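You operate a simulated robot arm through the tools that you are given. There is no shell and no other tool. Be economical: measure what you need, move in short steps, check, and stop when the job is done.

You run a simulated robot arm. Do the job below in one go: nothing can be reset, and whatever is moved stays where it is left.

TASK
Replace the bracket's brown bolt with the green one, oiled and tight.
Fine: brown bolt in the waste tub, rust patch wiped, pad stack back. Set down upright: blue pad stack. What is to be rubbed or washed off counts as gone when no trace of it is left.

The check looks at the end state, three seconds after you hand in, the way a careful person would. Anything else that was tipped, shoved, dropped, spilled or broken makes it a failure.

THE ROBOT
A 7-joint arm with a two-finger parallel gripper, fixed in place. Base frame: the origin is at the foot of the arm, x ahead of it, y to its left, z up. Units: mm, rad, N and s.
With the tool pointing down near the work surface it reaches from about 220 to 680 mm from the base axis. Its first joint turns from -1.152 to 1.152 rad. Payload 2.4 kg.
The TCP is the grasp point between the finger pads, 30 mm short of the fingertips. In the tool frame z runs along the fingers and y along their closing line. Largest opening 94 mm; finger width 28, thickness 10; the body of the gripper, 50 by 96 mm, starts 55 mm behind the TCP.
Orientation is told as [roll, pitch, yaw] about the base's x, y, z axes, in that order, counted from this pose: with the fingers straight down and closing along the base's y, the tool's x points along the base's -x, its y along +y and its z along -z.

THE INTERFACE
- The arm moves only by the tool jog_arm. Its argument "commands" is a list of rows, each a list of 3 entries, a list of its own where there are three numbers: the finger opening in mm, from 0 to 94, then the shift along the base's x, y, z in mm, then the turn, a rotation vector about the base's x, y, z in rad. In form: [[fingers, [x, y, z], [ax, ay, az]], ...]. A call has 1 to 8 rows; each row shifts and turns the commanded pose from where the row before left it. Each row takes 0.2 s and may step no farther than 50 mm and 0.15 rad from the row before; otherwise, or with a gripper value out of range, the whole call is refused. Where a pose cannot be reached the arm comes as near as it can. A force on the tool above 90 N (or 10 N above the force at the start of the call, whichever is more), or a blocked arm, ends the call early, and 0.2 s more pass. The fingers move at their own pace (about 153 mm/s each) and stop on an object; they squeeze with about 23 N. The grip force told is the motor's: it shows also when the fingers shut on nothing. Time passes only in rows, and 0.2 s behind the last, so rows that do not move let the fingers close. The reply holds the time, the measured pose of the TCP, the force on the tool along the base axes, the opening and the grip force, in the units named above and with some noise, with the torque about the TCP (base axes, N m) and any sound that the robot's microphone picked up.
- Cameras (640 x 400 px; columns grow to the right, rows downward): "scene" is fixed at [55.2, 485.4, 1456]; the picture's right is [-0.60, -0.80, 0.00], its down [-0.36, 0.27, -0.89] and it looks along [0.71, -0.54, -0.45] (base axes); focal length 240 px, centre (320, 200). "wrist" rides on the gripper at [76, 14, -102] in the tool frame; the picture's right is [-0.18, 0.98, 0.00], its down [-0.75, -0.14, -0.64] and it looks along [-0.63, -0.12, 0.77] (tool axes); focal length 243 px, centre (320, 200). There is no depth. A picture from a camera that has moved, and an enlarged one, comes with that camera's place and axes in the base frame and with its lens.
- get_image(camera): a new picture of that camera. It takes no simulated time.
- zoom(camera, box): a new picture of the part [left, top, right, bottom] of that camera's present view, enlarged. It takes no simulated time.
- finish_job(): hands the job in; it is judged then, once.

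Go step by step. Nothing tells you positions but the pictures and the camera data: compare them with the known pose of the tool, close in by small moves and look again before you grip or let go. The budget is 120 turns and 68 pictures, counting those below and the enlarged ones. Unless the task says otherwise, let go and move clear before handing in, and close with one line.

The tools are called after "Emit:" as a command line: name --argument value ..., lists and objects as JSON in quotes. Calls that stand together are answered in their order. jog_arm: Moves the arm, as the interface text tells. Its arguments: {"type":"object","properties":{"commands":{"type":"array"}},"required":["commands"]} The other tools are called the same way: get_image (camera) takes a picture; zoom (camera, box) takes an enlarged picture of a part of a camera's view; finish_job () hands the job in.

At the start:

```text
clock: 0.0
tcp_pos: [335.8, 94.4, 1332.6]
ee_rot: [-0.002, 0.001, 0.0]
wrist_force: [0.6, 0.0, -0.1]
wrist_torque: [0.01, 0.0, 0.02]
gripper_width: 93.8
gripper_force: 0.1
```

scene: 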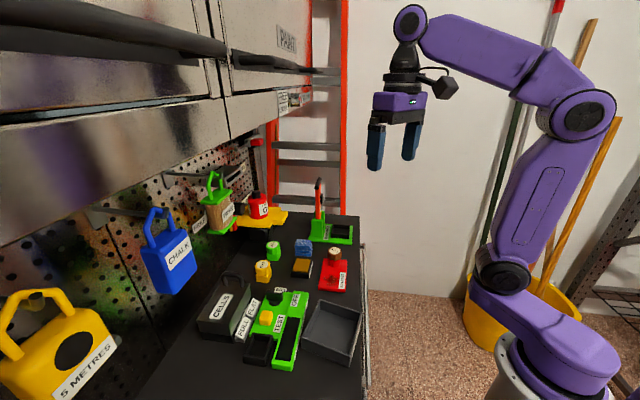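
wrist: 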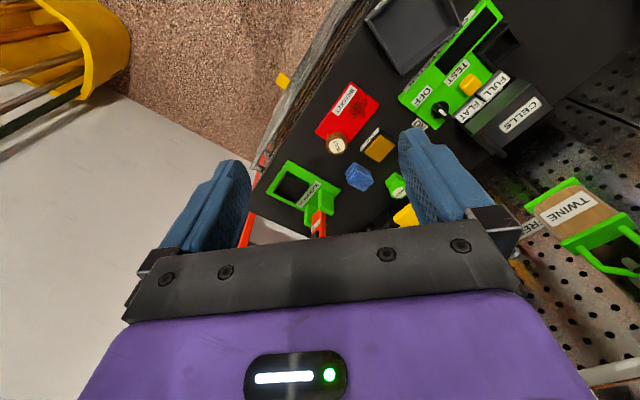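

I see a dark bench with a red plate (the bracket?), blue and yellow items, a green tester and trays. I'll zoom in to identify everything.

Emit:
zoom --camera "scene" --box '[230, 170, 370, 258]'

Emit:
zoom --camera "scene" --box '[190, 230, 370, 380]'

Emit:
zoom --camera "wrist" --box '[250, 70, 430, 240]'

```text
4.55 times, centred on (300, 214) of scene
camera zoom: at [55.2, 485.4, 1456.0], right [-0.6, -0.8, 0.0], down [-0.36, 0.27, -0.89], along [0.71, -0.54, -0.45], focal length 1089 px, centre (411, 136)
```

zoom: 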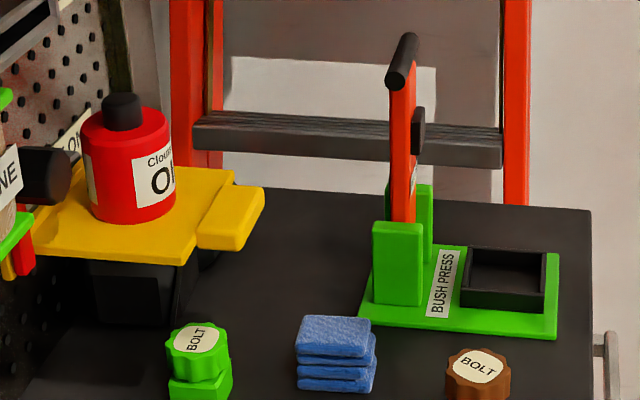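

```text
2.67 times, centred on (280, 305) of scene
camera zoom: at [55.2, 485.4, 1456.0], right [-0.6, -0.8, 0.0], down [-0.36, 0.27, -0.89], along [0.71, -0.54, -0.45], focal length 639 px, centre (427, -80)
```

zoom: 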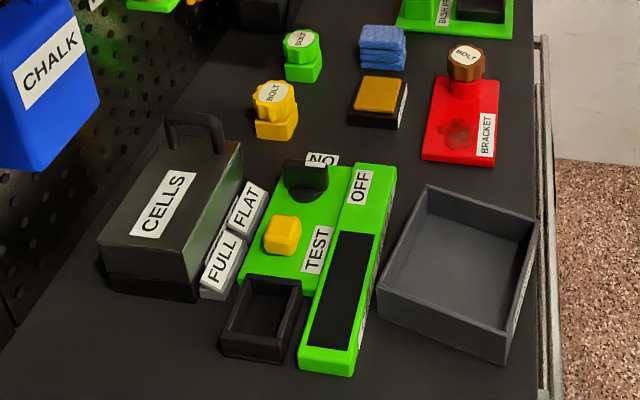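

```text
2.35 times, centred on (340, 155) of wrist
camera zoom: at [260.8, 107.3, 1437.6], right [0.18, 0.98, 0.0], down [0.75, -0.14, 0.64], along [0.63, -0.12, -0.77], focal length 571 px, centre (273, 306)
```

zoom: 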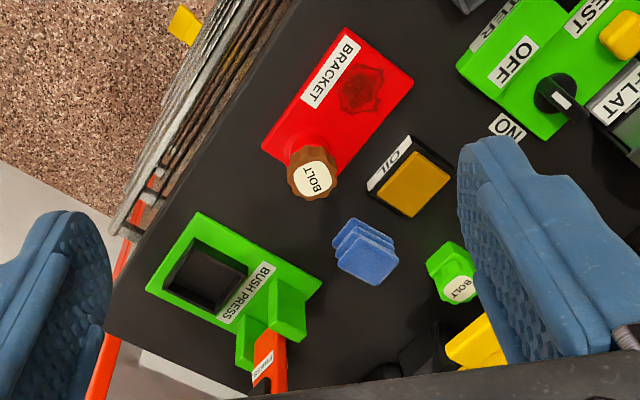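

Bracket (red) with brown bolt is at about (489, 99), the green and yellow bolts sit on stands, and there is an oil pad, a blue pad stack and a grey tray. I'll move lower for better measurements.

Emit:
jog_arm --commands '[[94, [0, 0, -50], [0, 0, 0]], [94, [0, 0, -50], [0, 0, 0]], [94, [0, 0, -50], [0, 0, 0]], [94, [0, 0, 0], [0, 0, 0]]]'

Emit:
get_image --camera "wrist"

```text
clock: 1.0
tcp_pos: [336.5, 92.1, 1183.0]
ee_rot: [-0.001, 0.001, 0.0]
wrist_force: [0.3, 0.3, -0.2]
wrist_torque: [0.02, 0.02, -0.01]
gripper_width: 94.3
gripper_force: 0.0
```

```text
62 pictures are left
camera wrist: at [261.5, 105.1, 1287.7], right [0.18, 0.98, 0.0], down [0.75, -0.14, 0.64], along [0.63, -0.12, -0.77], focal length 243 px, centre (320, 200)
```

wrist: 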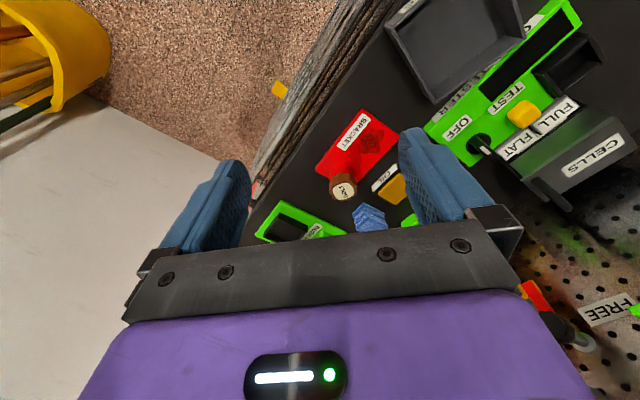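

The view is clearer here. I'll shift left and back so the tray, tester and bolts come into view free of the fingers.

Emit:
jog_arm --commands '[[94, [-30, 40, 0], [0, 0, 0]], [94, [-30, 40, 0], [0, 0, 0]], [94, [-20, 30, 0], [0, 0, 0]], [94, [0, 0, 0], [0, 0, 0]]]'

Emit:
zoom --camera "wrist" --box '[200, 0, 440, 240]'

Emit:
get_image --camera "wrist"

```text
clock: 2.0
tcp_pos: [255.0, 206.5, 1183.5]
ee_rot: [0.0, -0.001, 0.0]
wrist_force: [-0.5, -0.3, -0.2]
wrist_torque: [0.02, 0.01, 0.03]
gripper_width: 94.0
gripper_force: 0.0
```

```text
1.67 times, centred on (320, 120) of wrist
camera zoom: at [181.4, 219.2, 1287.9], right [0.18, 0.98, 0.0], down [0.75, -0.14, 0.64], along [0.63, -0.12, -0.77], focal length 404 px, centre (320, 333)
```

zoom: 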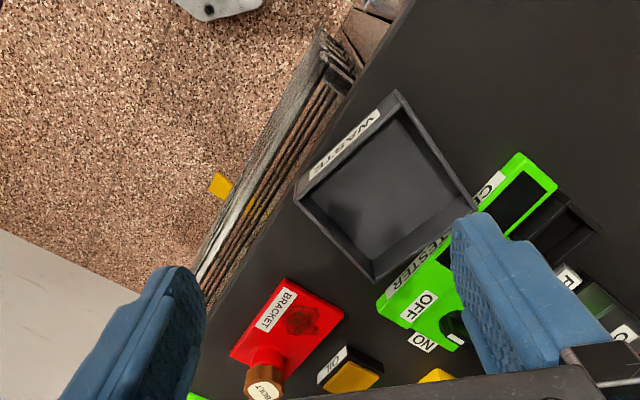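

```text
60 pictures are left
camera wrist: at [181.4, 219.2, 1287.9], right [0.18, 0.98, 0.0], down [0.75, -0.14, 0.64], along [0.63, -0.12, -0.77], focal length 243 px, centre (320, 200)
```

wrist: 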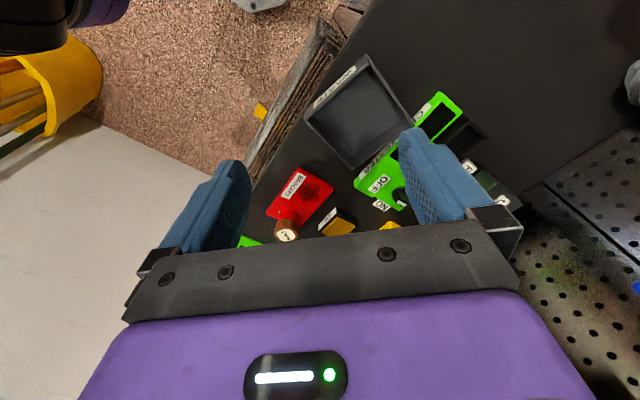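

The grey tray is labelled WASTE, and the bracket is about 120x70 mm turned 45°. I'll go over the bracket/pads area for a close look.

Emit:
jog_arm --commands '[[94, [40, -25, -20], [0, 0, 0]], [94, [40, -25, -20], [0, 0, 0]], [94, [40, -25, -20], [0, 0, 0]], [94, [35, -5, -20], [0, 0, 0]], [94, [0, 0, 0], [0, 0, 0]]]'

Emit:
zoom --camera "wrist" --box '[220, 40, 440, 240]'

Emit:
zoom --camera "scene" --box '[250, 230, 360, 300]'

```text
refused: row 1 steps farther than a row can; nothing moved
```

```text
2.00 times, centred on (330, 140) of wrist
camera zoom: at [181.4, 219.2, 1287.9], right [0.18, 0.98, 0.0], down [0.75, -0.14, 0.64], along [0.63, -0.12, -0.77], focal length 485 px, centre (300, 320)
```

zoom: 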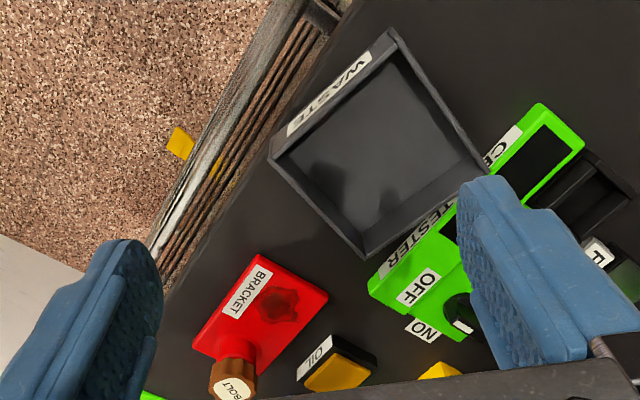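

```text
5.71 times, centred on (305, 265) of scene
camera zoom: at [55.2, 485.4, 1456.0], right [-0.6, -0.8, 0.0], down [-0.36, 0.27, -0.89], along [0.71, -0.54, -0.45], focal length 1369 px, centre (406, -171)
```

zoom: 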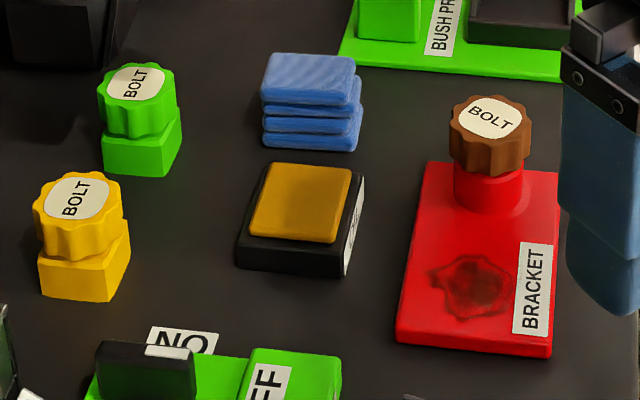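

Now I see it all well; the step was slightly too long. I'll repeat it with smaller steps.

Emit:
jog_arm --commands '[[94, [35, -25, -20], [0, 0, 0]], [94, [35, -25, -20], [0, 0, 0]], [94, [35, -25, -20], [0, 0, 0]], [94, [35, -5, -20], [0, 0, 0]], [94, [15, 0, 0], [0, 0, 0]], [94, [0, 0, 0], [0, 0, 0]]]'

Emit:
zoom --camera "wrist" --box '[220, 40, 440, 240]'

```text
clock: 3.4
tcp_pos: [411.2, 124.9, 1105.0]
ee_rot: [-0.002, 0.0, 0.001]
wrist_force: [0.1, -0.1, -0.2]
wrist_torque: [-0.01, 0.0, 0.0]
gripper_width: 93.9
gripper_force: 0.0
```

```text
2.00 times, centred on (330, 140) of wrist
camera zoom: at [336.2, 137.8, 1208.0], right [0.18, 0.98, 0.0], down [0.75, -0.14, 0.64], along [0.63, -0.12, -0.77], focal length 485 px, centre (300, 320)
```

zoom: 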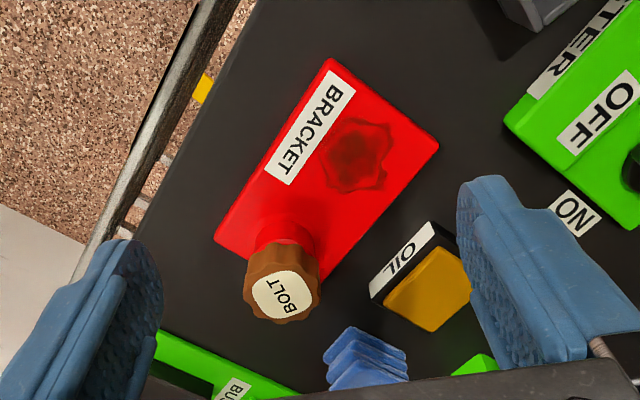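

Bolt head is about (495, 98, top ~989). I'll move over it and check alignment; it should appear centred between the fingers.

Emit:
jog_arm --commands '[[70, [40, -13, -20], [0, 0, 0]], [70, [43, -13, -20], [0, 0, 0]], [70, [0, 0, -20], [0, 0, 0]], [70, [0, 0, 0], [0, 0, 0]]]'

Emit:
get_image --camera "wrist"

Emit:
zoom --camera "scene" --box '[250, 200, 370, 300]'

```text
clock: 4.4
tcp_pos: [494.4, 97.9, 1044.6]
ee_rot: [0.0, -0.001, 0.001]
wrist_force: [0.4, 0.3, -0.1]
wrist_torque: [0.0, 0.0, 0.0]
gripper_width: 69.7
gripper_force: 0.0
```

```text
56 pictures are left
camera wrist: at [419.9, 110.8, 1147.4], right [0.18, 0.98, 0.0], down [0.75, -0.14, 0.64], along [0.63, -0.12, -0.77], focal length 243 px, centre (320, 200)
```

wrist: 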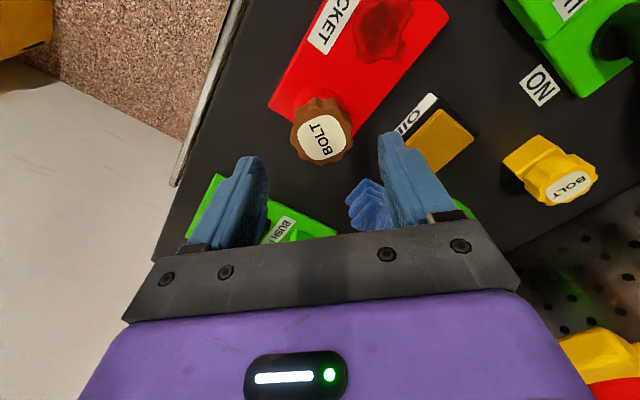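

```text
4.00 times, centred on (310, 250) of scene
camera zoom: at [55.2, 485.4, 1456.0], right [-0.6, -0.8, 0.0], down [-0.36, 0.27, -0.89], along [0.71, -0.54, -0.45], focal length 958 px, centre (360, 0)
```

zoom: 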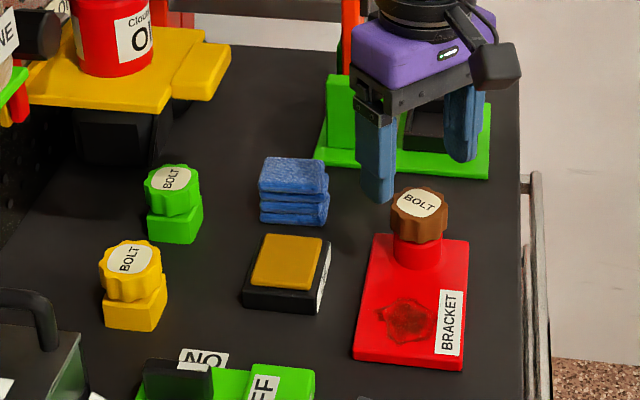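

The bolt is centred to within 2 mm. I'll descend and stop with the fingertips around the knob.

Emit:
jog_arm --commands '[[70, [2, 0, -20], [0, 0, 0]], [70, [0, 0, -20], [0, 0, 0]], [70, [0, 0, -15], [0, 0, 0]], [70, [0, 0, 0], [0, 0, 0]]]'

Emit:
get_image --camera "wrist"

Emit:
zoom --camera "scene" --box '[290, 220, 370, 270]'

```text
clock: 5.4
tcp_pos: [496.1, 98.5, 988.4]
ee_rot: [0.0, 0.0, 0.0]
wrist_force: [0.4, 0.1, 0.9]
wrist_torque: [0.05, -0.01, 0.01]
gripper_width: 69.9
gripper_force: 0.1
```

```text
54 pictures are left
camera wrist: at [421.3, 111.7, 1092.5], right [0.18, 0.98, 0.0], down [0.75, -0.14, 0.64], along [0.63, -0.12, -0.77], focal length 243 px, centre (320, 200)
```

wrist: 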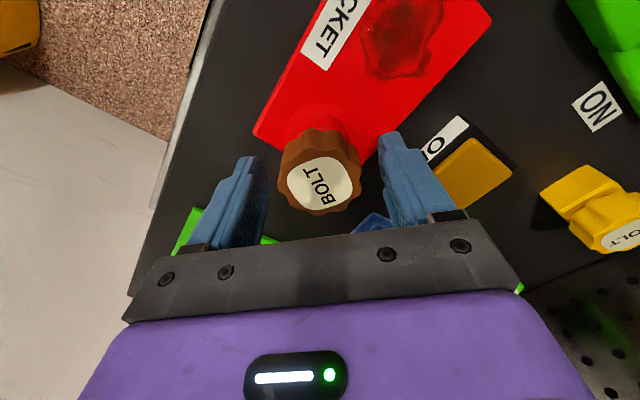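

```text
8.00 times, centred on (330, 245) of scene
camera zoom: at [55.2, 485.4, 1456.0], right [-0.6, -0.8, 0.0], down [-0.36, 0.27, -0.89], along [0.71, -0.54, -0.45], focal length 1917 px, centre (240, -160)
```

zoom: 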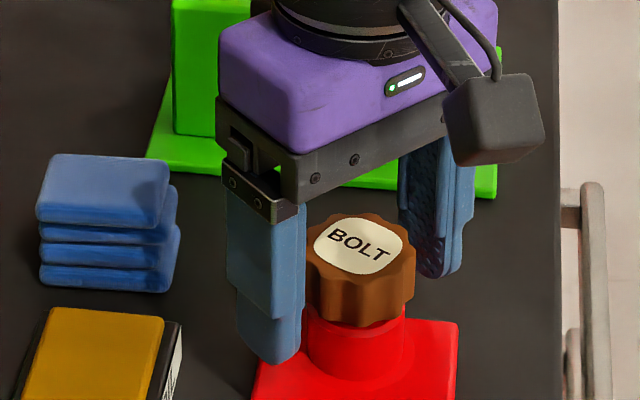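

The knob is centred with its top at TCP height. I'll go 8 mm lower, pre-turn clockwise with open fingers to gain unscrewing range, then grip.

Emit:
jog_arm --commands '[[70, [0, 0, -8], [0, 0, -0.15]], [70, [0, 0, 0], [0, 0, -0.15]], [70, [0, 0, 0], [0, 0, -0.15]], [70, [0, 0, 0], [0, 0, -0.15]], [70, [0, 0, 0], [0, 0, -0.15]], [70, [0, 0, 0], [0, 0, -0.15]], [70, [0, 0, 0], [0, 0, -0.15]], [70, [0, 0, 0], [0, 0, -0.15]]]'

Emit:
jog_arm --commands '[[30, [0, 0, 0], [0, 0, 0]], [30, [0, 0, 0], [0, 0, 0]]]'

```text
clock: 7.2
tcp_pos: [495.2, 97.9, 980.5]
ee_rot: [0.0, 0.0, -1.202]
wrist_force: [-0.3, -0.2, 0.8]
wrist_torque: [-0.01, -0.05, 0.02]
gripper_width: 69.9
gripper_force: 0.0
```

```text
clock: 7.8
tcp_pos: [492.9, 97.7, 981.5]
ee_rot: [-0.007, 0.0, -1.199]
wrist_force: [-19.7, -5.4, 6.9]
wrist_torque: [0.0, 0.1, 0.01]
gripper_width: 41.4
gripper_force: 22.7
```

Gripped the knob (41 mm); the side force shows the bolt is about 3 mm nearer in x. I'll correct that and begin turning counter-clockwise.

Emit:
jog_arm --commands '[[30, [-3, -0.7, 0], [0, 0, 0]], [30, [0, 0, 0], [0, 0, 0.1]], [30, [0, 0, 0], [0, 0, 0.1]], [30, [0, 0, 0], [0, 0, 0.1]]]'

```text
clock: 8.8
tcp_pos: [493.7, 97.6, 980.8]
ee_rot: [0.001, 0.0, -0.898]
wrist_force: [-0.5, -3.1, -16.1]
wrist_torque: [-0.11, -0.03, -0.03]
gripper_width: 41.7
gripper_force: 23.2
```

Turning freely with little torque. I'll continue to +1.2 and check whether the knob follows.

Emit:
jog_arm --commands '[[30, [0, 0, 0], [0, 0, 0.15]], [30, [0, 0, 0], [0, 0, 0.15]], [30, [0, 0, 0], [0, 0, 0.15]], [30, [0, 0, 0], [0, 0, 0.15]]]'

Emit:
zoom --camera "scene" --box '[290, 220, 370, 270]'

```text
clock: 9.8
tcp_pos: [494.0, 100.0, 982.0]
ee_rot: [0.003, -0.004, -0.294]
wrist_force: [7.8, 8.8, -6.4]
wrist_torque: [-0.09, 0.01, -0.08]
gripper_width: 41.2
gripper_force: 23.1
```

```text
8.00 times, centred on (330, 245) of scene
camera zoom: at [55.5, 485.7, 1455.9], right [-0.6, -0.8, 0.0], down [-0.36, 0.27, -0.89], along [0.71, -0.54, -0.45], focal length 1917 px, centre (240, -160)
```

zoom: 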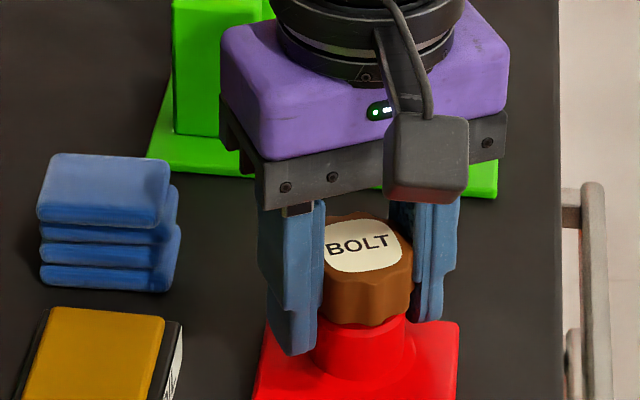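

The knob follows the fingers and turns. I continue turning.

Emit:
jog_arm --commands '[[30, [0, 0, 0], [0, 0, 0.15]], [30, [0, 0, 0], [0, 0, 0.15]], [30, [0, 0, 0], [0, 0, 0.15]], [30, [0, 0, 0], [0, 0, 0.15]], [30, [0, 0, 0], [0, 0, 0.15]], [30, [0, 0, 0], [0, 0, 0.15]], [30, [0, 0, 0], [0, 0, 0.15]], [30, [0, 0, 0], [0, 0, 0.15]]]'

Emit:
jog_arm --commands '[[30, [0, 0, 0], [0, 0, 0.15]], [30, [0, 0, 0], [0, 0, 0.15]], [30, [0, 0, 0], [0, 0, 0.15]]]'

Emit:
zoom --camera "scene" --box '[290, 220, 370, 270]'

```text
clock: 11.6
tcp_pos: [490.1, 98.5, 981.0]
ee_rot: [0.002, 0.003, 0.905]
wrist_force: [-4.4, 18.0, 3.1]
wrist_torque: [0.04, 0.04, -0.15]
gripper_width: 41.1
gripper_force: 22.8
```

```text
clock: 12.4
tcp_pos: [490.6, 96.6, 980.4]
ee_rot: [0.002, 0.003, 1.352]
wrist_force: [-9.8, 13.9, 2.5]
wrist_torque: [-0.01, -0.03, -0.34]
gripper_width: 41.3
gripper_force: 22.7
```

```text
8.00 times, centred on (330, 245) of scene
camera zoom: at [54.9, 485.7, 1455.9], right [-0.6, -0.8, 0.0], down [-0.36, 0.27, -0.89], along [0.71, -0.54, -0.45], focal length 1917 px, centre (240, -160)
```

zoom: 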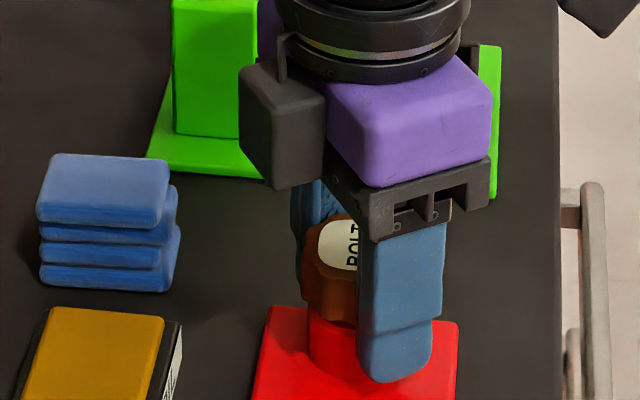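

About 2.5 rad turned so far. I'll probe with a tiny lift to see if the bolt is free.

Emit:
jog_arm --commands '[[30, [0, 0, 2], [0, 0, 0]], [30, [0, 0, 2], [0, 0, 0]]]'

```text
clock: 13.0
tcp_pos: [491.9, 95.7, 985.9]
ee_rot: [0.0, 0.002, 1.349]
wrist_force: [-4.2, 1.3, -1.6]
wrist_torque: [0.03, 0.1, 0.03]
gripper_width: 41.2
gripper_force: 23.1
```

It lifted almost without force, so it looks free. I'll lift further and look.

Emit:
jog_arm --commands '[[30, [0, 0, 15], [0, 0, 0]], [30, [0, 0, 20], [0, 0, 0]], [30, [0, 0, 25], [0, 0, 0]], [30, [0, 0, 30], [0, 0, 0]]]'

Emit:
zoom --camera "scene" --box '[250, 180, 370, 280]'

```text
clock: 14.0
tcp_pos: [491.6, 96.4, 1075.1]
ee_rot: [-0.001, -0.001, 1.351]
wrist_force: [0.7, 0.8, -0.6]
wrist_torque: [-0.01, -0.01, -0.02]
gripper_width: 41.3
gripper_force: 23.2
```

```text
4.00 times, centred on (310, 230) of scene
camera zoom: at [55.2, 485.4, 1456.0], right [-0.6, -0.8, 0.0], down [-0.36, 0.27, -0.89], along [0.71, -0.54, -0.45], focal length 958 px, centre (360, 80)
```

zoom: 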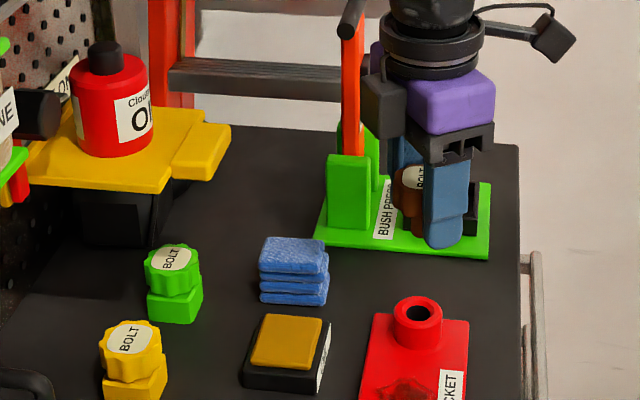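

The brown bolt is out. I'll carry it over the waste tray centre, about (320, 250).

Emit:
jog_arm --commands '[[30, [-34, 31, 0], [0, 0, -0.11]], [30, [-34, 31, 0], [0, 0, -0.11]], [30, [-34, 31, 0], [0, 0, -0.11]], [30, [-34, 31, 0], [0, 0, -0.11]], [30, [-35, 30, 0], [0, 0, -0.11]], [30, [0, 0, -30], [0, 0, 0]], [30, [0, 0, 0], [0, 0, 0]]]'

Emit:
get_image --camera "wrist"

Emit:
zoom --camera "scene" --box '[250, 220, 390, 370]'

```text
clock: 15.6
tcp_pos: [322.2, 250.2, 1046.4]
ee_rot: [0.0, -0.001, 0.798]
wrist_force: [0.2, -0.5, -0.5]
wrist_torque: [-0.01, -0.02, 0.01]
gripper_width: 41.6
gripper_force: 23.1
```

```text
49 pictures are left
camera wrist: at [260.3, 204.1, 1150.9], right [-0.58, 0.82, 0.0], down [0.63, 0.44, 0.64], along [0.52, 0.37, -0.77], focal length 243 px, centre (320, 200)
```

wrist: 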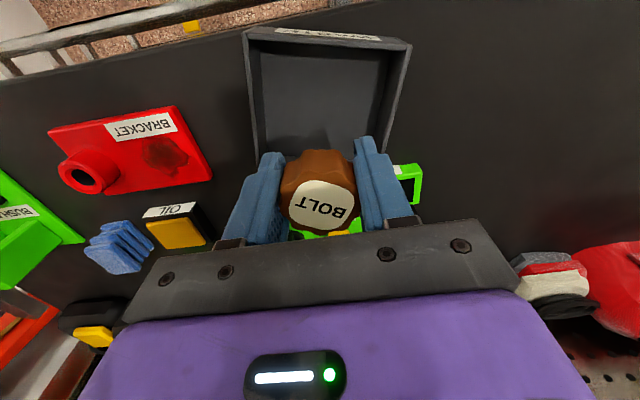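

```text
2.67 times, centred on (320, 295) of scene
camera zoom: at [55.2, 485.4, 1456.0], right [-0.6, -0.8, 0.0], down [-0.36, 0.27, -0.89], along [0.71, -0.54, -0.45], focal length 639 px, centre (320, -53)
```

zoom: 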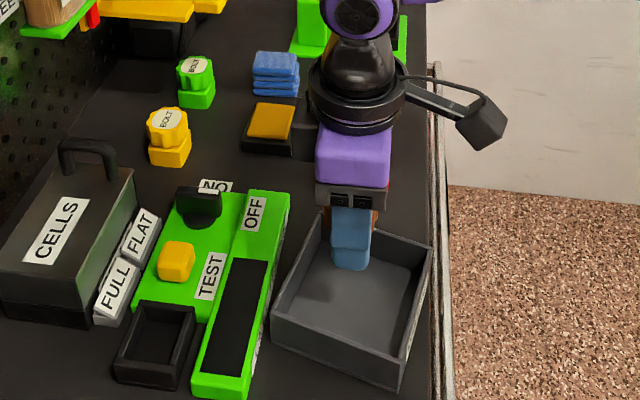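

The TCP is over the middle of the tray once lowered. I'll lower in short steps.

Emit:
jog_arm --commands '[[30, [0, 0, -30], [0, 0, 0]], [30, [0, 0, -20], [0, 0, 0]], [30, [0, 0, -8], [0, 0, 0]], [30, [0, 0, 0], [0, 0, 0]]]'

Emit:
zoom --camera "scene" --box '[270, 270, 380, 370]'

```text
clock: 16.6
tcp_pos: [321.0, 251.5, 986.9]
ee_rot: [0.001, 0.0, 0.799]
wrist_force: [0.1, -0.3, -0.3]
wrist_torque: [-0.01, -0.03, 0.05]
gripper_width: 41.3
gripper_force: 23.4
```

```text
4.00 times, centred on (325, 320) of scene
camera zoom: at [55.2, 485.4, 1456.0], right [-0.6, -0.8, 0.0], down [-0.36, 0.27, -0.89], along [0.71, -0.54, -0.45], focal length 958 px, centre (300, -280)
```

zoom: 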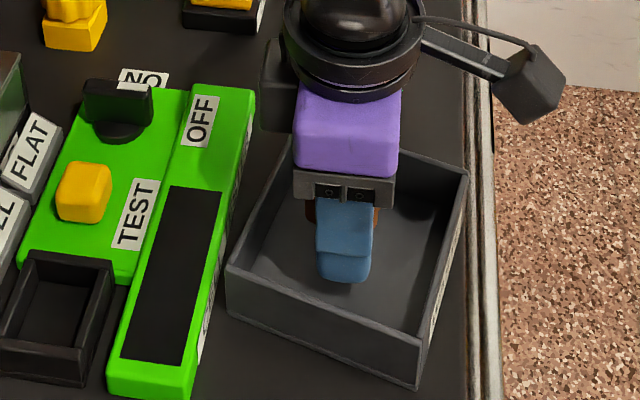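

Inside the tray. A bit lower until touch, then release.

Emit:
jog_arm --commands '[[30, [0, 0, -8], [0, 0, 0]], [30, [0, 0, -5], [0, 0, 0]], [30, [0, 0, 0], [0, 0, 0]]]'

```text
clock: 17.4
tcp_pos: [321.1, 251.4, 974.8]
ee_rot: [0.0, 0.0, 0.798]
wrist_force: [-0.1, -0.2, -1.2]
wrist_torque: [0.02, 0.01, 0.02]
gripper_width: 41.4
gripper_force: 23.3
```

Emit:
jog_arm --commands '[[30, [0, 0, -5], [0, 0, 0]], [30, [0, 0, -3], [0, 0, 0]], [30, [0, 0, -3], [0, 0, 0]], [30, [0, 0, 0], [0, 0, 0]]]'

```text
clock: 18.4
tcp_pos: [319.9, 251.4, 964.5]
ee_rot: [-0.002, -0.009, 0.798]
wrist_force: [-2.7, -4.5, 70.5]
wrist_torque: [-0.37, 0.41, 0.05]
gripper_width: 41.2
gripper_force: 22.8
```

Contact at TCP z≈965. I'll back off slightly, open, and rise straight up.

Emit:
jog_arm --commands '[[30, [0, 0, 3], [0, 0, 0]], [62, [0, 0, 0], [0, 0, 0]], [62, [0, 0, 0], [0, 0, 0]], [62, [0, 0, 30], [0, 0, 0]], [62, [0, 0, 40], [0, 0, 0]], [62, [0, 0, 40], [0, 0, 0]], [62, [0, 0, 0], [0, 0, 0]]]'

Emit:
get_image --camera "wrist"

```text
clock: 20.0
tcp_pos: [319.6, 251.2, 1075.6]
ee_rot: [0.001, 0.003, 0.8]
wrist_force: [0.5, -0.7, -0.8]
wrist_torque: [-0.02, 0.01, -0.02]
gripper_width: 62.1
gripper_force: 0.0
```

```text
46 pictures are left
camera wrist: at [258.0, 205.5, 1179.9], right [-0.58, 0.82, 0.0], down [0.63, 0.44, 0.64], along [0.52, 0.37, -0.77], focal length 243 px, centre (320, 200)
```

wrist: 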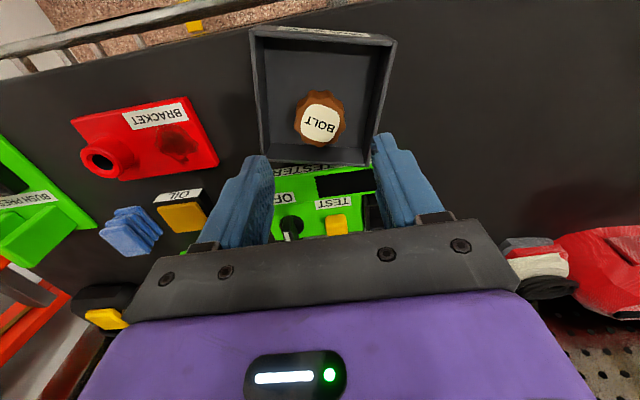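

The brown bolt stands in the waste tub. Next I go over to the blue pad stack for a measuring look.

Emit:
jog_arm --commands '[[80, [38, -27, 0], [0, 0, 0]], [80, [38, -27, 0], [0, 0, 0]], [80, [38, -27, 0], [0, 0, 0]], [80, [38, -27, 0], [0, 0, 0]], [80, [38, -27, 0], [0, 0, 0]], [80, [10, 0, 0], [0, 0, 0]], [80, [0, 0, 0], [0, 0, 0]]]'

Emit:
get_image --camera "wrist"

```text
clock: 21.6
tcp_pos: [521.0, 115.5, 1075.7]
ee_rot: [-0.002, 0.0, 0.801]
wrist_force: [0.1, 0.4, 0.4]
wrist_torque: [0.03, 0.04, 0.0]
gripper_width: 79.8
gripper_force: 0.0
```

```text
45 pictures are left
camera wrist: at [459.4, 70.0, 1179.7], right [-0.58, 0.82, 0.0], down [0.63, 0.44, 0.64], along [0.52, 0.37, -0.77], focal length 243 px, centre (320, 200)
```

wrist: 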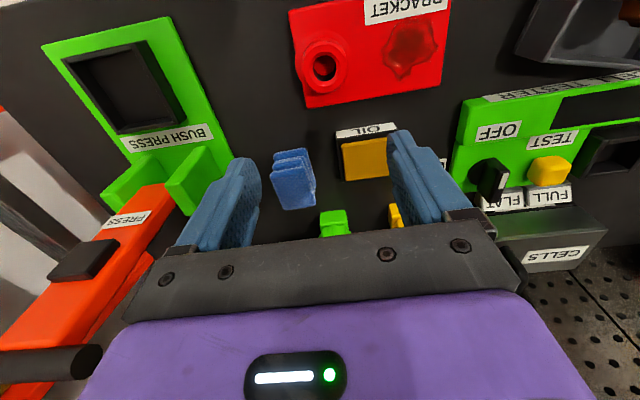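

The press lever (handle around (634, 49, 1150)) needs clearance; the stack is at about (604, 138). I'll zoom to get the stack's orientation.

Emit:
zoom --camera "wrist" --box '[240, 120, 400, 240]'

Emit:
zoom --camera "scene" --box '[260, 220, 350, 280]'

```text
3.33 times, centred on (320, 180) of wrist
camera zoom: at [459.4, 70.0, 1179.7], right [-0.58, 0.82, 0.0], down [0.63, 0.44, 0.64], along [0.52, 0.37, -0.77], focal length 809 px, centre (320, 267)
```

zoom: 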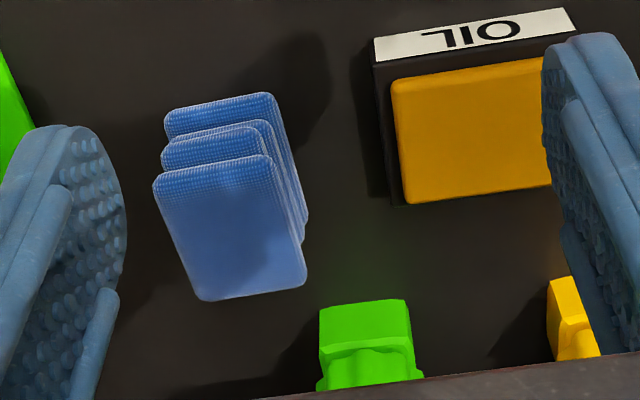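

```text
6.67 times, centred on (305, 250) of scene
camera zoom: at [55.2, 485.3, 1456.0], right [-0.6, -0.8, 0.0], down [-0.36, 0.27, -0.89], along [0.71, -0.54, -0.45], focal length 1597 px, centre (420, -133)
```

zoom: 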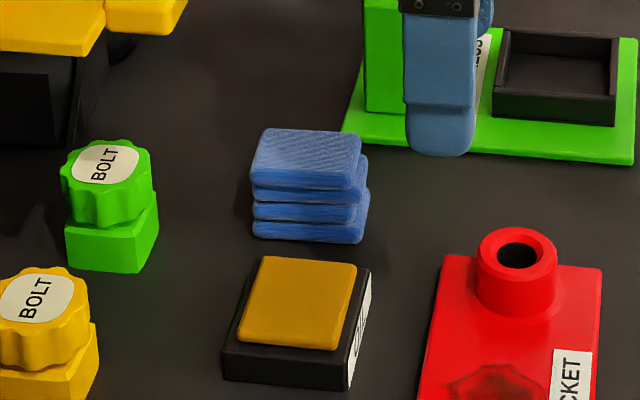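

The stack is about 37x49 mm, centred near (604, 139), short axis at yaw ≈0.86. I'll move above and lower part of the way.

Emit:
jog_arm --commands '[[60, [42, 12, 0], [0, 0, 0.06]], [60, [42, 11, 0], [0, 0, 0]], [60, [0, 0, -30], [0, 0, 0]], [60, [0, 0, -30], [0, 0, 0]], [60, [0, 0, 0], [0, 0, 0]]]'

Emit:
get_image --camera "wrist"

Emit:
zoom --camera "scene" --box '[250, 170, 360, 270]'

```text
clock: 22.8
tcp_pos: [605.0, 141.9, 1014.5]
ee_rot: [0.0, 0.001, 0.86]
wrist_force: [0.2, 0.0, 0.6]
wrist_torque: [-0.01, 0.0, 0.05]
gripper_width: 60.1
gripper_force: 0.1
```

```text
42 pictures are left
camera wrist: at [545.6, 91.5, 1119.1], right [-0.62, 0.78, 0.0], down [0.6, 0.48, 0.64], along [0.5, 0.4, -0.77], focal length 243 px, centre (320, 200)
```

wrist: 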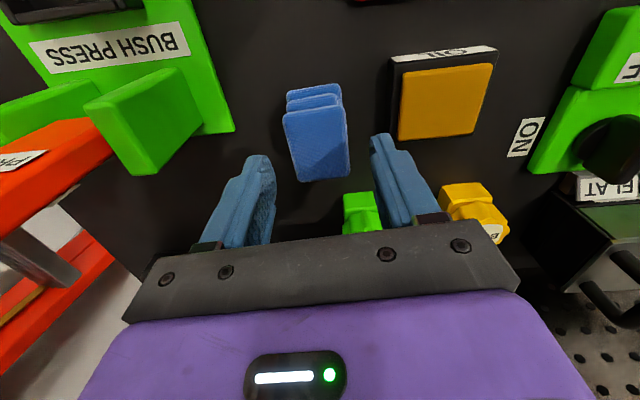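

```text
4.00 times, centred on (305, 220) of scene
camera zoom: at [55.2, 485.4, 1456.0], right [-0.6, -0.8, 0.0], down [-0.36, 0.27, -0.89], along [0.71, -0.54, -0.45], focal length 958 px, centre (380, 120)
```

zoom: 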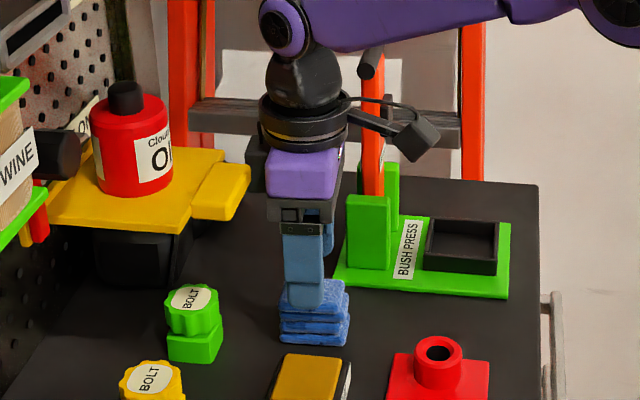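

Nearly centred; small correction (-1, -3), then straight down around the stack.

Emit:
jog_arm --commands '[[60, [-1, -3, -15], [0, 0, -0.03]], [60, [0, 0, -15], [0, 0, 0]], [60, [0, 0, -10], [0, 0, 0]], [60, [0, 0, -5], [0, 0, 0]], [60, [0, 0, 0], [0, 0, 0]]]'

Emit:
zoom --camera "wrist" --box '[220, 80, 420, 240]'

Emit:
zoom --camera "scene" --box '[275, 225, 345, 275]'

```text
clock: 24.0
tcp_pos: [605.8, 138.2, 970.5]
ee_rot: [0.0, -0.001, 0.828]
wrist_force: [-0.5, -0.2, -0.3]
wrist_torque: [0.01, 0.02, 0.02]
gripper_width: 60.2
gripper_force: 0.0
```

```text
2.50 times, centred on (320, 160) of wrist
camera zoom: at [544.4, 89.7, 1074.3], right [-0.6, 0.8, 0.0], down [0.61, 0.46, 0.64], along [0.51, 0.39, -0.77], focal length 606 px, centre (320, 300)
```

zoom: 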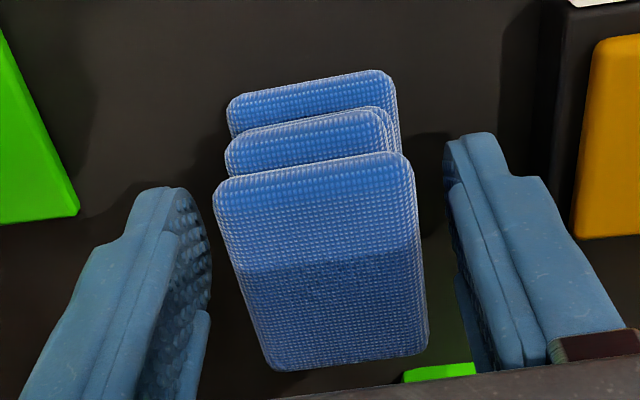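

```text
8.00 times, centred on (310, 250) of scene
camera zoom: at [55.2, 485.4, 1456.0], right [-0.6, -0.8, 0.0], down [-0.36, 0.27, -0.89], along [0.71, -0.54, -0.45], focal length 1917 px, centre (400, -200)
```

zoom: 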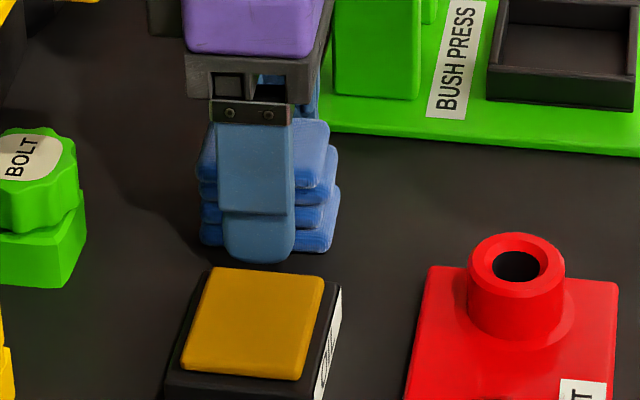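

The fingers straddle the stack well. I'll close on it.

Emit:
jog_arm --commands '[[25, [0, 0, 0], [0, 0, 0]], [25, [0, 0, 0], [0, 0, 0]], [25, [0, 0, 0], [0, 0, 0]]]'

```text
clock: 24.8
tcp_pos: [604.7, 138.1, 969.3]
ee_rot: [-0.001, 0.002, 0.829]
wrist_force: [0.1, 0.2, 1.2]
wrist_torque: [0.01, 0.0, -0.03]
gripper_width: 43.2
gripper_force: 22.8
```

Held at 43 mm. Lift and check.

Emit:
jog_arm --commands '[[25, [0, 0, 10], [0, 0, 0]], [25, [0, 0, 25], [0, 0, 0]], [25, [0, 0, 25], [0, 0, 0]], [25, [0, 0, 0], [0, 0, 0]]]'

Emit:
zoom --camera "scene" --box '[265, 195, 355, 275]'

```text
clock: 25.8
tcp_pos: [603.9, 135.5, 1031.3]
ee_rot: [0.001, 0.0, 0.829]
wrist_force: [0.2, 0.2, -0.6]
wrist_torque: [-0.02, -0.01, 0.01]
gripper_width: 43.3
gripper_force: 23.2
```

```text
5.00 times, centred on (310, 235) of scene
camera zoom: at [55.2, 485.4, 1456.0], right [-0.6, -0.8, 0.0], down [-0.36, 0.27, -0.89], along [0.71, -0.54, -0.45], focal length 1198 px, centre (370, 25)
```

zoom: 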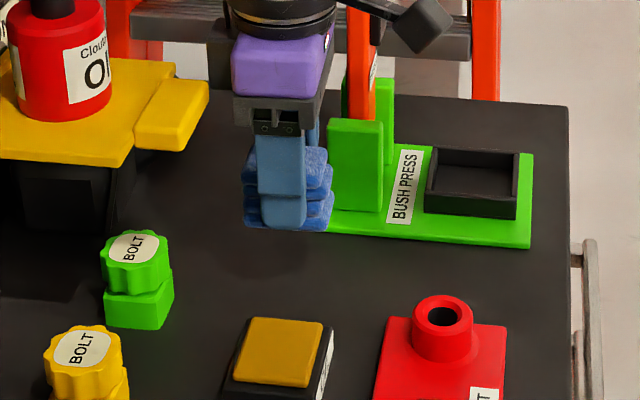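

The stack holds together. I'll carry it to the rust patch, centred at about (443, 150) on the plate, and lower until it touches.

Emit:
jog_arm --commands '[[25, [-40, 3, 0], [0, 0, 0]], [25, [-40, 3, 0], [0, 0, 0]], [25, [-40, 3, 0], [0, 0, 0]], [25, [-41, 4, 0], [0, 0, 0]], [25, [0, 0, -25], [0, 0, 0]], [25, [0, 0, 0], [0, 0, 0]]]'

Emit:
zoom --camera "wrist" --box '[200, 0, 440, 240]'

Emit:
zoom --camera "scene" --box '[280, 220, 370, 300]'

```text
clock: 27.2
tcp_pos: [441.1, 150.0, 1007.6]
ee_rot: [0.0, -0.001, 0.829]
wrist_force: [0.1, 0.3, -0.5]
wrist_torque: [0.02, 0.01, 0.01]
gripper_width: 43.4
gripper_force: 23.0
```

```text
1.67 times, centred on (320, 120) of wrist
camera zoom: at [381.5, 102.6, 1110.8], right [-0.6, 0.8, 0.0], down [0.61, 0.46, 0.64], along [0.51, 0.39, -0.77], focal length 404 px, centre (320, 333)
```

zoom: 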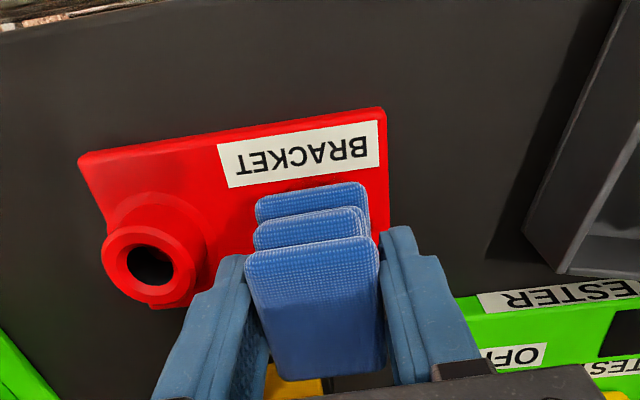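

```text
5.00 times, centred on (325, 260) of scene
camera zoom: at [55.2, 485.4, 1456.0], right [-0.6, -0.8, 0.0], down [-0.36, 0.27, -0.89], along [0.71, -0.54, -0.45], focal length 1198 px, centre (295, -100)
```

zoom: 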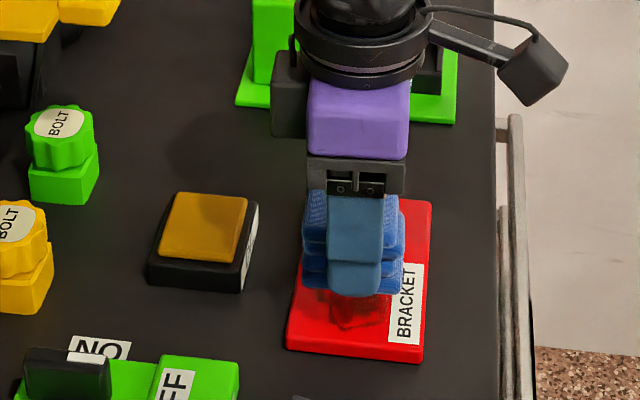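

Aligned over the patch. Lower gently to contact.

Emit:
jog_arm --commands '[[25, [0, 0, -15], [0, 0, 0]], [25, [0, 0, -6], [0, 0, 0]], [25, [0, 0, -3], [0, 0, 0]], [25, [0, 0, -2], [0, 0, 0]]]'

```text
clock: 28.2
tcp_pos: [443.2, 149.7, 980.6]
ee_rot: [-0.001, -0.004, 0.831]
wrist_force: [-7.1, 2.0, 29.3]
wrist_torque: [0.06, 0.05, 0.03]
gripper_width: 43.4
gripper_force: 23.0
```

In contact with about 29 N. I'll ease a touch and rub along both plate directions.

Emit:
jog_arm --commands '[[25, [8, 9, 0.5], [0, 0, 0]], [25, [-16, -18, 0], [0, 0, 0]], [25, [16, 18, 0], [0, 0, 0]], [25, [-16, -18, 0], [0, 0, 0]], [25, [8, 9, 0], [0, 0, 0]], [25, [9, -9, 0], [0, 0, 0]], [25, [-18, 18, 0], [0, 0, 0]], [25, [9, -9, 0], [0, 0, 0]]]'

Emit:
jog_arm --commands '[[25, [9, -9, 0], [0, 0, 0]], [25, [8, 9, 0], [0, 0, 0]], [25, [-16, -18, 0], [0, 0, 0]], [25, [-9, 9, 0], [0, 0, 0]], [25, [16, 18, 0], [0, 0, 0]], [25, [-9, 9, 0], [0, 0, 0]], [25, [-16, -18, 0], [0, 0, 0]], [25, [17, 0, 0], [0, 0, 0]]]'

Emit:
jog_arm --commands '[[25, [0, 0, 10], [0, 0, 0]], [25, [0, 0, 30], [0, 0, 0]], [25, [35, 12, 20], [0, 0, 0]], [25, [0, 0, 0], [0, 0, 0]]]'

Emit:
zoom --camera "scene" --box '[280, 220, 370, 300]'

```text
clock: 30.0
tcp_pos: [442.5, 150.5, 981.4]
ee_rot: [0.002, 0.003, 0.83]
wrist_force: [0.1, -0.3, -0.2]
wrist_torque: [0.0, 0.01, -0.02]
gripper_width: 43.6
gripper_force: 22.7
```

```text
clock: 31.8
tcp_pos: [444.1, 150.2, 981.4]
ee_rot: [0.0, 0.002, 0.831]
wrist_force: [0.0, -0.5, 0.0]
wrist_torque: [0.01, -0.01, -0.03]
gripper_width: 43.4
gripper_force: 23.1
```

```text
clock: 32.8
tcp_pos: [479.2, 161.7, 1039.5]
ee_rot: [0.001, 0.0, 0.829]
wrist_force: [-0.2, -0.7, 0.6]
wrist_torque: [0.03, 0.01, 0.02]
gripper_width: 43.5
gripper_force: 22.9
```

```text
5.00 times, centred on (325, 260) of scene
camera zoom: at [55.2, 485.4, 1456.0], right [-0.6, -0.8, 0.0], down [-0.36, 0.27, -0.89], along [0.71, -0.54, -0.45], focal length 1198 px, centre (295, -100)
```

zoom: 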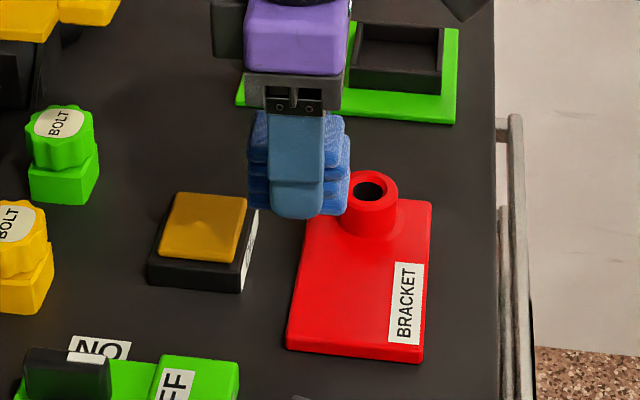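

The patch looks gone. I'll check closely for faint traces.

Emit:
zoom --camera "scene" --box '[320, 255, 372, 295]'

Emit:
zoom --camera "wrist" --box '[180, 0, 400, 140]'

```text
10.00 times, centred on (346, 275) of scene
camera zoom: at [55.2, 485.4, 1456.0], right [-0.6, -0.8, 0.0], down [-0.36, 0.27, -0.89], along [0.71, -0.54, -0.45], focal length 2396 px, centre (60, -550)
```

zoom: 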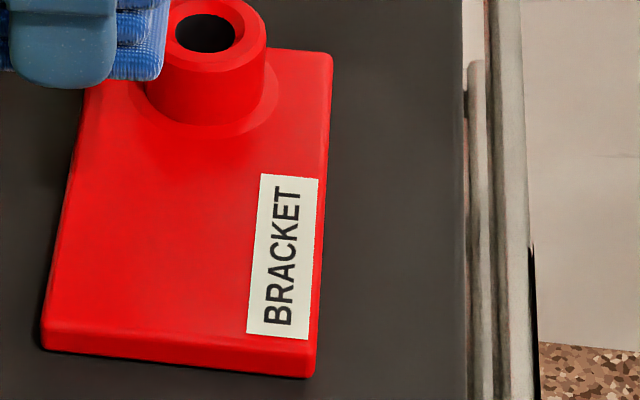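

```text
2.86 times, centred on (290, 70) of wrist
camera zoom: at [418.6, 113.2, 1144.2], right [-0.6, 0.8, 0.0], down [0.61, 0.46, 0.64], along [0.51, 0.39, -0.77], focal length 693 px, centre (406, 571)
```

zoom: 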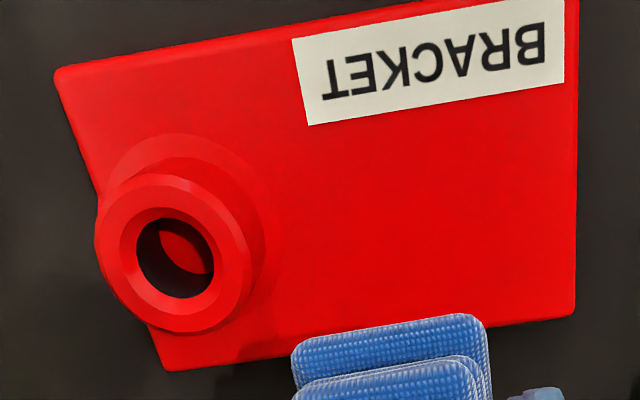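

It looks clean, but contact force was low at the end, so I'll do one more firmer pass for safety.

Emit:
jog_arm --commands '[[25, [-35, -12, -20], [0, 0, 0]], [25, [0, 0, -30], [0, 0, 0]], [25, [0, 0, -8], [0, 0, 0]], [25, [0, 0, -2], [0, 0, 0]], [25, [0, 0, -1], [0, 0, 0]]]'

```text
clock: 34.0
tcp_pos: [443.5, 150.4, 980.1]
ee_rot: [0.0, -0.002, 0.829]
wrist_force: [-5.2, -2.9, 17.9]
wrist_torque: [-0.04, 0.13, -0.02]
gripper_width: 43.3
gripper_force: 22.9
```

Emit:
jog_arm --commands '[[25, [8, 9, -0.5], [0, 0, 0]], [25, [-16, -18, 0], [0, 0, 0]], [25, [17, 9, 0], [0, 0, 0]], [25, [-18, 18, 0], [0, 0, 0]], [25, [16, 0, 0], [0, 0, 0]], [25, [-16, -18, 0], [0, 0, 0]], [25, [9, 0, 0], [0, 0, 0]], [25, [0, 0, 0], [0, 0, 0]]]'

Emit:
jog_arm --commands '[[25, [0, 0, 20], [0, 0, 0]], [25, [0, 0, 40], [0, 0, 0]], [25, [40, 0, 0], [0, 0, 0]], [25, [40, -3, 0], [0, 0, 0]], [25, [0, 0, 0], [0, 0, 0]]]'

Emit:
zoom --camera "scene" --box '[270, 215, 372, 295]'

```text
clock: 35.8
tcp_pos: [441.9, 150.7, 978.3]
ee_rot: [0.0, 0.002, 0.831]
wrist_force: [-13.1, 1.9, 27.6]
wrist_torque: [0.17, 0.07, 0.04]
gripper_width: 43.3
gripper_force: 23.0
```

```text
clock: 37.0
tcp_pos: [525.1, 146.5, 1039.6]
ee_rot: [0.0, 0.0, 0.83]
wrist_force: [-0.3, 0.7, -0.6]
wrist_torque: [0.01, 0.01, -0.01]
gripper_width: 43.4
gripper_force: 23.3
```

```text
5.00 times, centred on (321, 255) of scene
camera zoom: at [55.2, 485.4, 1456.0], right [-0.6, -0.8, 0.0], down [-0.36, 0.27, -0.89], along [0.71, -0.54, -0.45], focal length 1198 px, centre (315, -75)
```

zoom: 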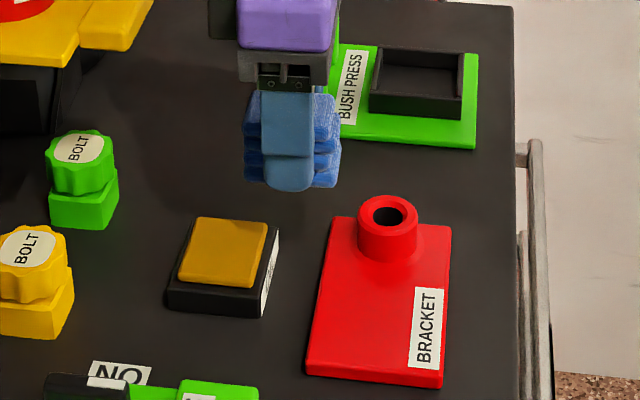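

Clean. Now I return the stack to its original place (604.7, 138.1).

Emit:
jog_arm --commands '[[25, [40, -4, 0], [0, 0, 0]], [25, [40, -4, 0], [0, 0, 0]], [25, [0, 0, -30], [0, 0, 0]], [25, [0, 0, -25], [0, 0, 0]], [25, [0, 0, -8], [0, 0, 0]], [25, [0, 0, -3], [0, 0, 0]], [25, [0, 0, 0], [0, 0, 0]]]'

```text
clock: 38.6
tcp_pos: [602.7, 138.1, 971.9]
ee_rot: [0.0, -0.001, 0.829]
wrist_force: [-0.4, 0.2, 0.2]
wrist_torque: [-0.01, -0.02, 0.04]
gripper_width: 43.4
gripper_force: 23.1
```

Emit:
jog_arm --commands '[[25, [1, 0, -1.5], [0, 0, 0]], [25, [0, 0, -1.5], [0, 0, 0]], [25, [0, 0, 0], [0, 0, 0]]]'

```text
clock: 39.4
tcp_pos: [604.3, 138.3, 969.8]
ee_rot: [0.0, -0.001, 0.83]
wrist_force: [0.4, 0.5, -0.5]
wrist_torque: [-0.01, -0.02, 0.01]
gripper_width: 43.6
gripper_force: 22.7
```

Emit:
jog_arm --commands '[[25, [0, 0, -1.5], [0, 0, 0]], [25, [0, 0, -1.5], [0, 0, 0]], [25, [0, 0, 0], [0, 0, 0]]]'

```text
clock: 40.2
tcp_pos: [604.9, 138.2, 967.3]
ee_rot: [0.0, -0.002, 0.832]
wrist_force: [-2.4, 0.3, 5.7]
wrist_torque: [0.01, -0.04, 0.01]
gripper_width: 43.5
gripper_force: 22.3
```

Touching the bench lightly. Release and rise.

Emit:
jog_arm --commands '[[60, [0, 0, 0], [0, 0, 0]], [60, [0, 0, 0], [0, 0, 0]], [60, [0, 0, 25], [0, 0, 0]], [60, [0, 0, 40], [0, 0, 0]], [60, [-20, 0, 40], [0, 0, 0]], [60, [0, 0, 0], [0, 0, 0]]]'

Emit:
get_image --camera "wrist"

Emit:
zoom --camera "scene" --box '[250, 220, 340, 290]'

```text
clock: 41.6
tcp_pos: [584.2, 137.8, 1070.7]
ee_rot: [0.0, 0.0, 0.829]
wrist_force: [-0.5, 0.3, -0.1]
wrist_torque: [0.01, 0.01, 0.04]
gripper_width: 60.1
gripper_force: 0.1
```

```text
31 pictures are left
camera wrist: at [524.8, 89.7, 1175.5], right [-0.6, 0.8, 0.0], down [0.61, 0.46, 0.64], along [0.51, 0.39, -0.77], focal length 243 px, centre (320, 200)
```

wrist: 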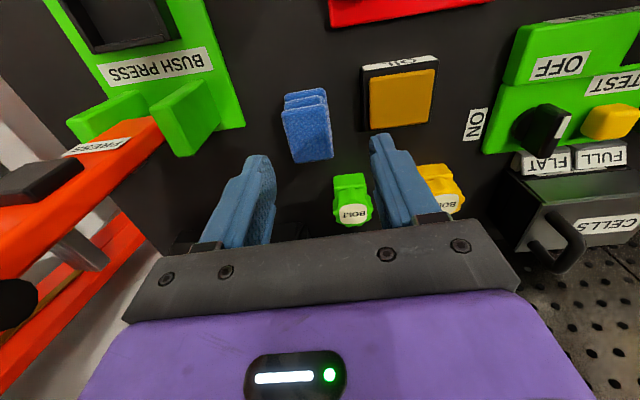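

```text
5.71 times, centred on (295, 255) of scene
camera zoom: at [55.2, 485.4, 1456.0], right [-0.6, -0.8, 0.0], down [-0.36, 0.27, -0.89], along [0.71, -0.54, -0.45], focal length 1369 px, centre (463, -114)
```

zoom: 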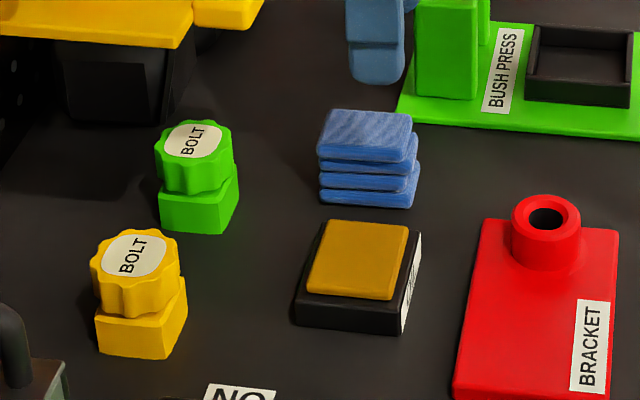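

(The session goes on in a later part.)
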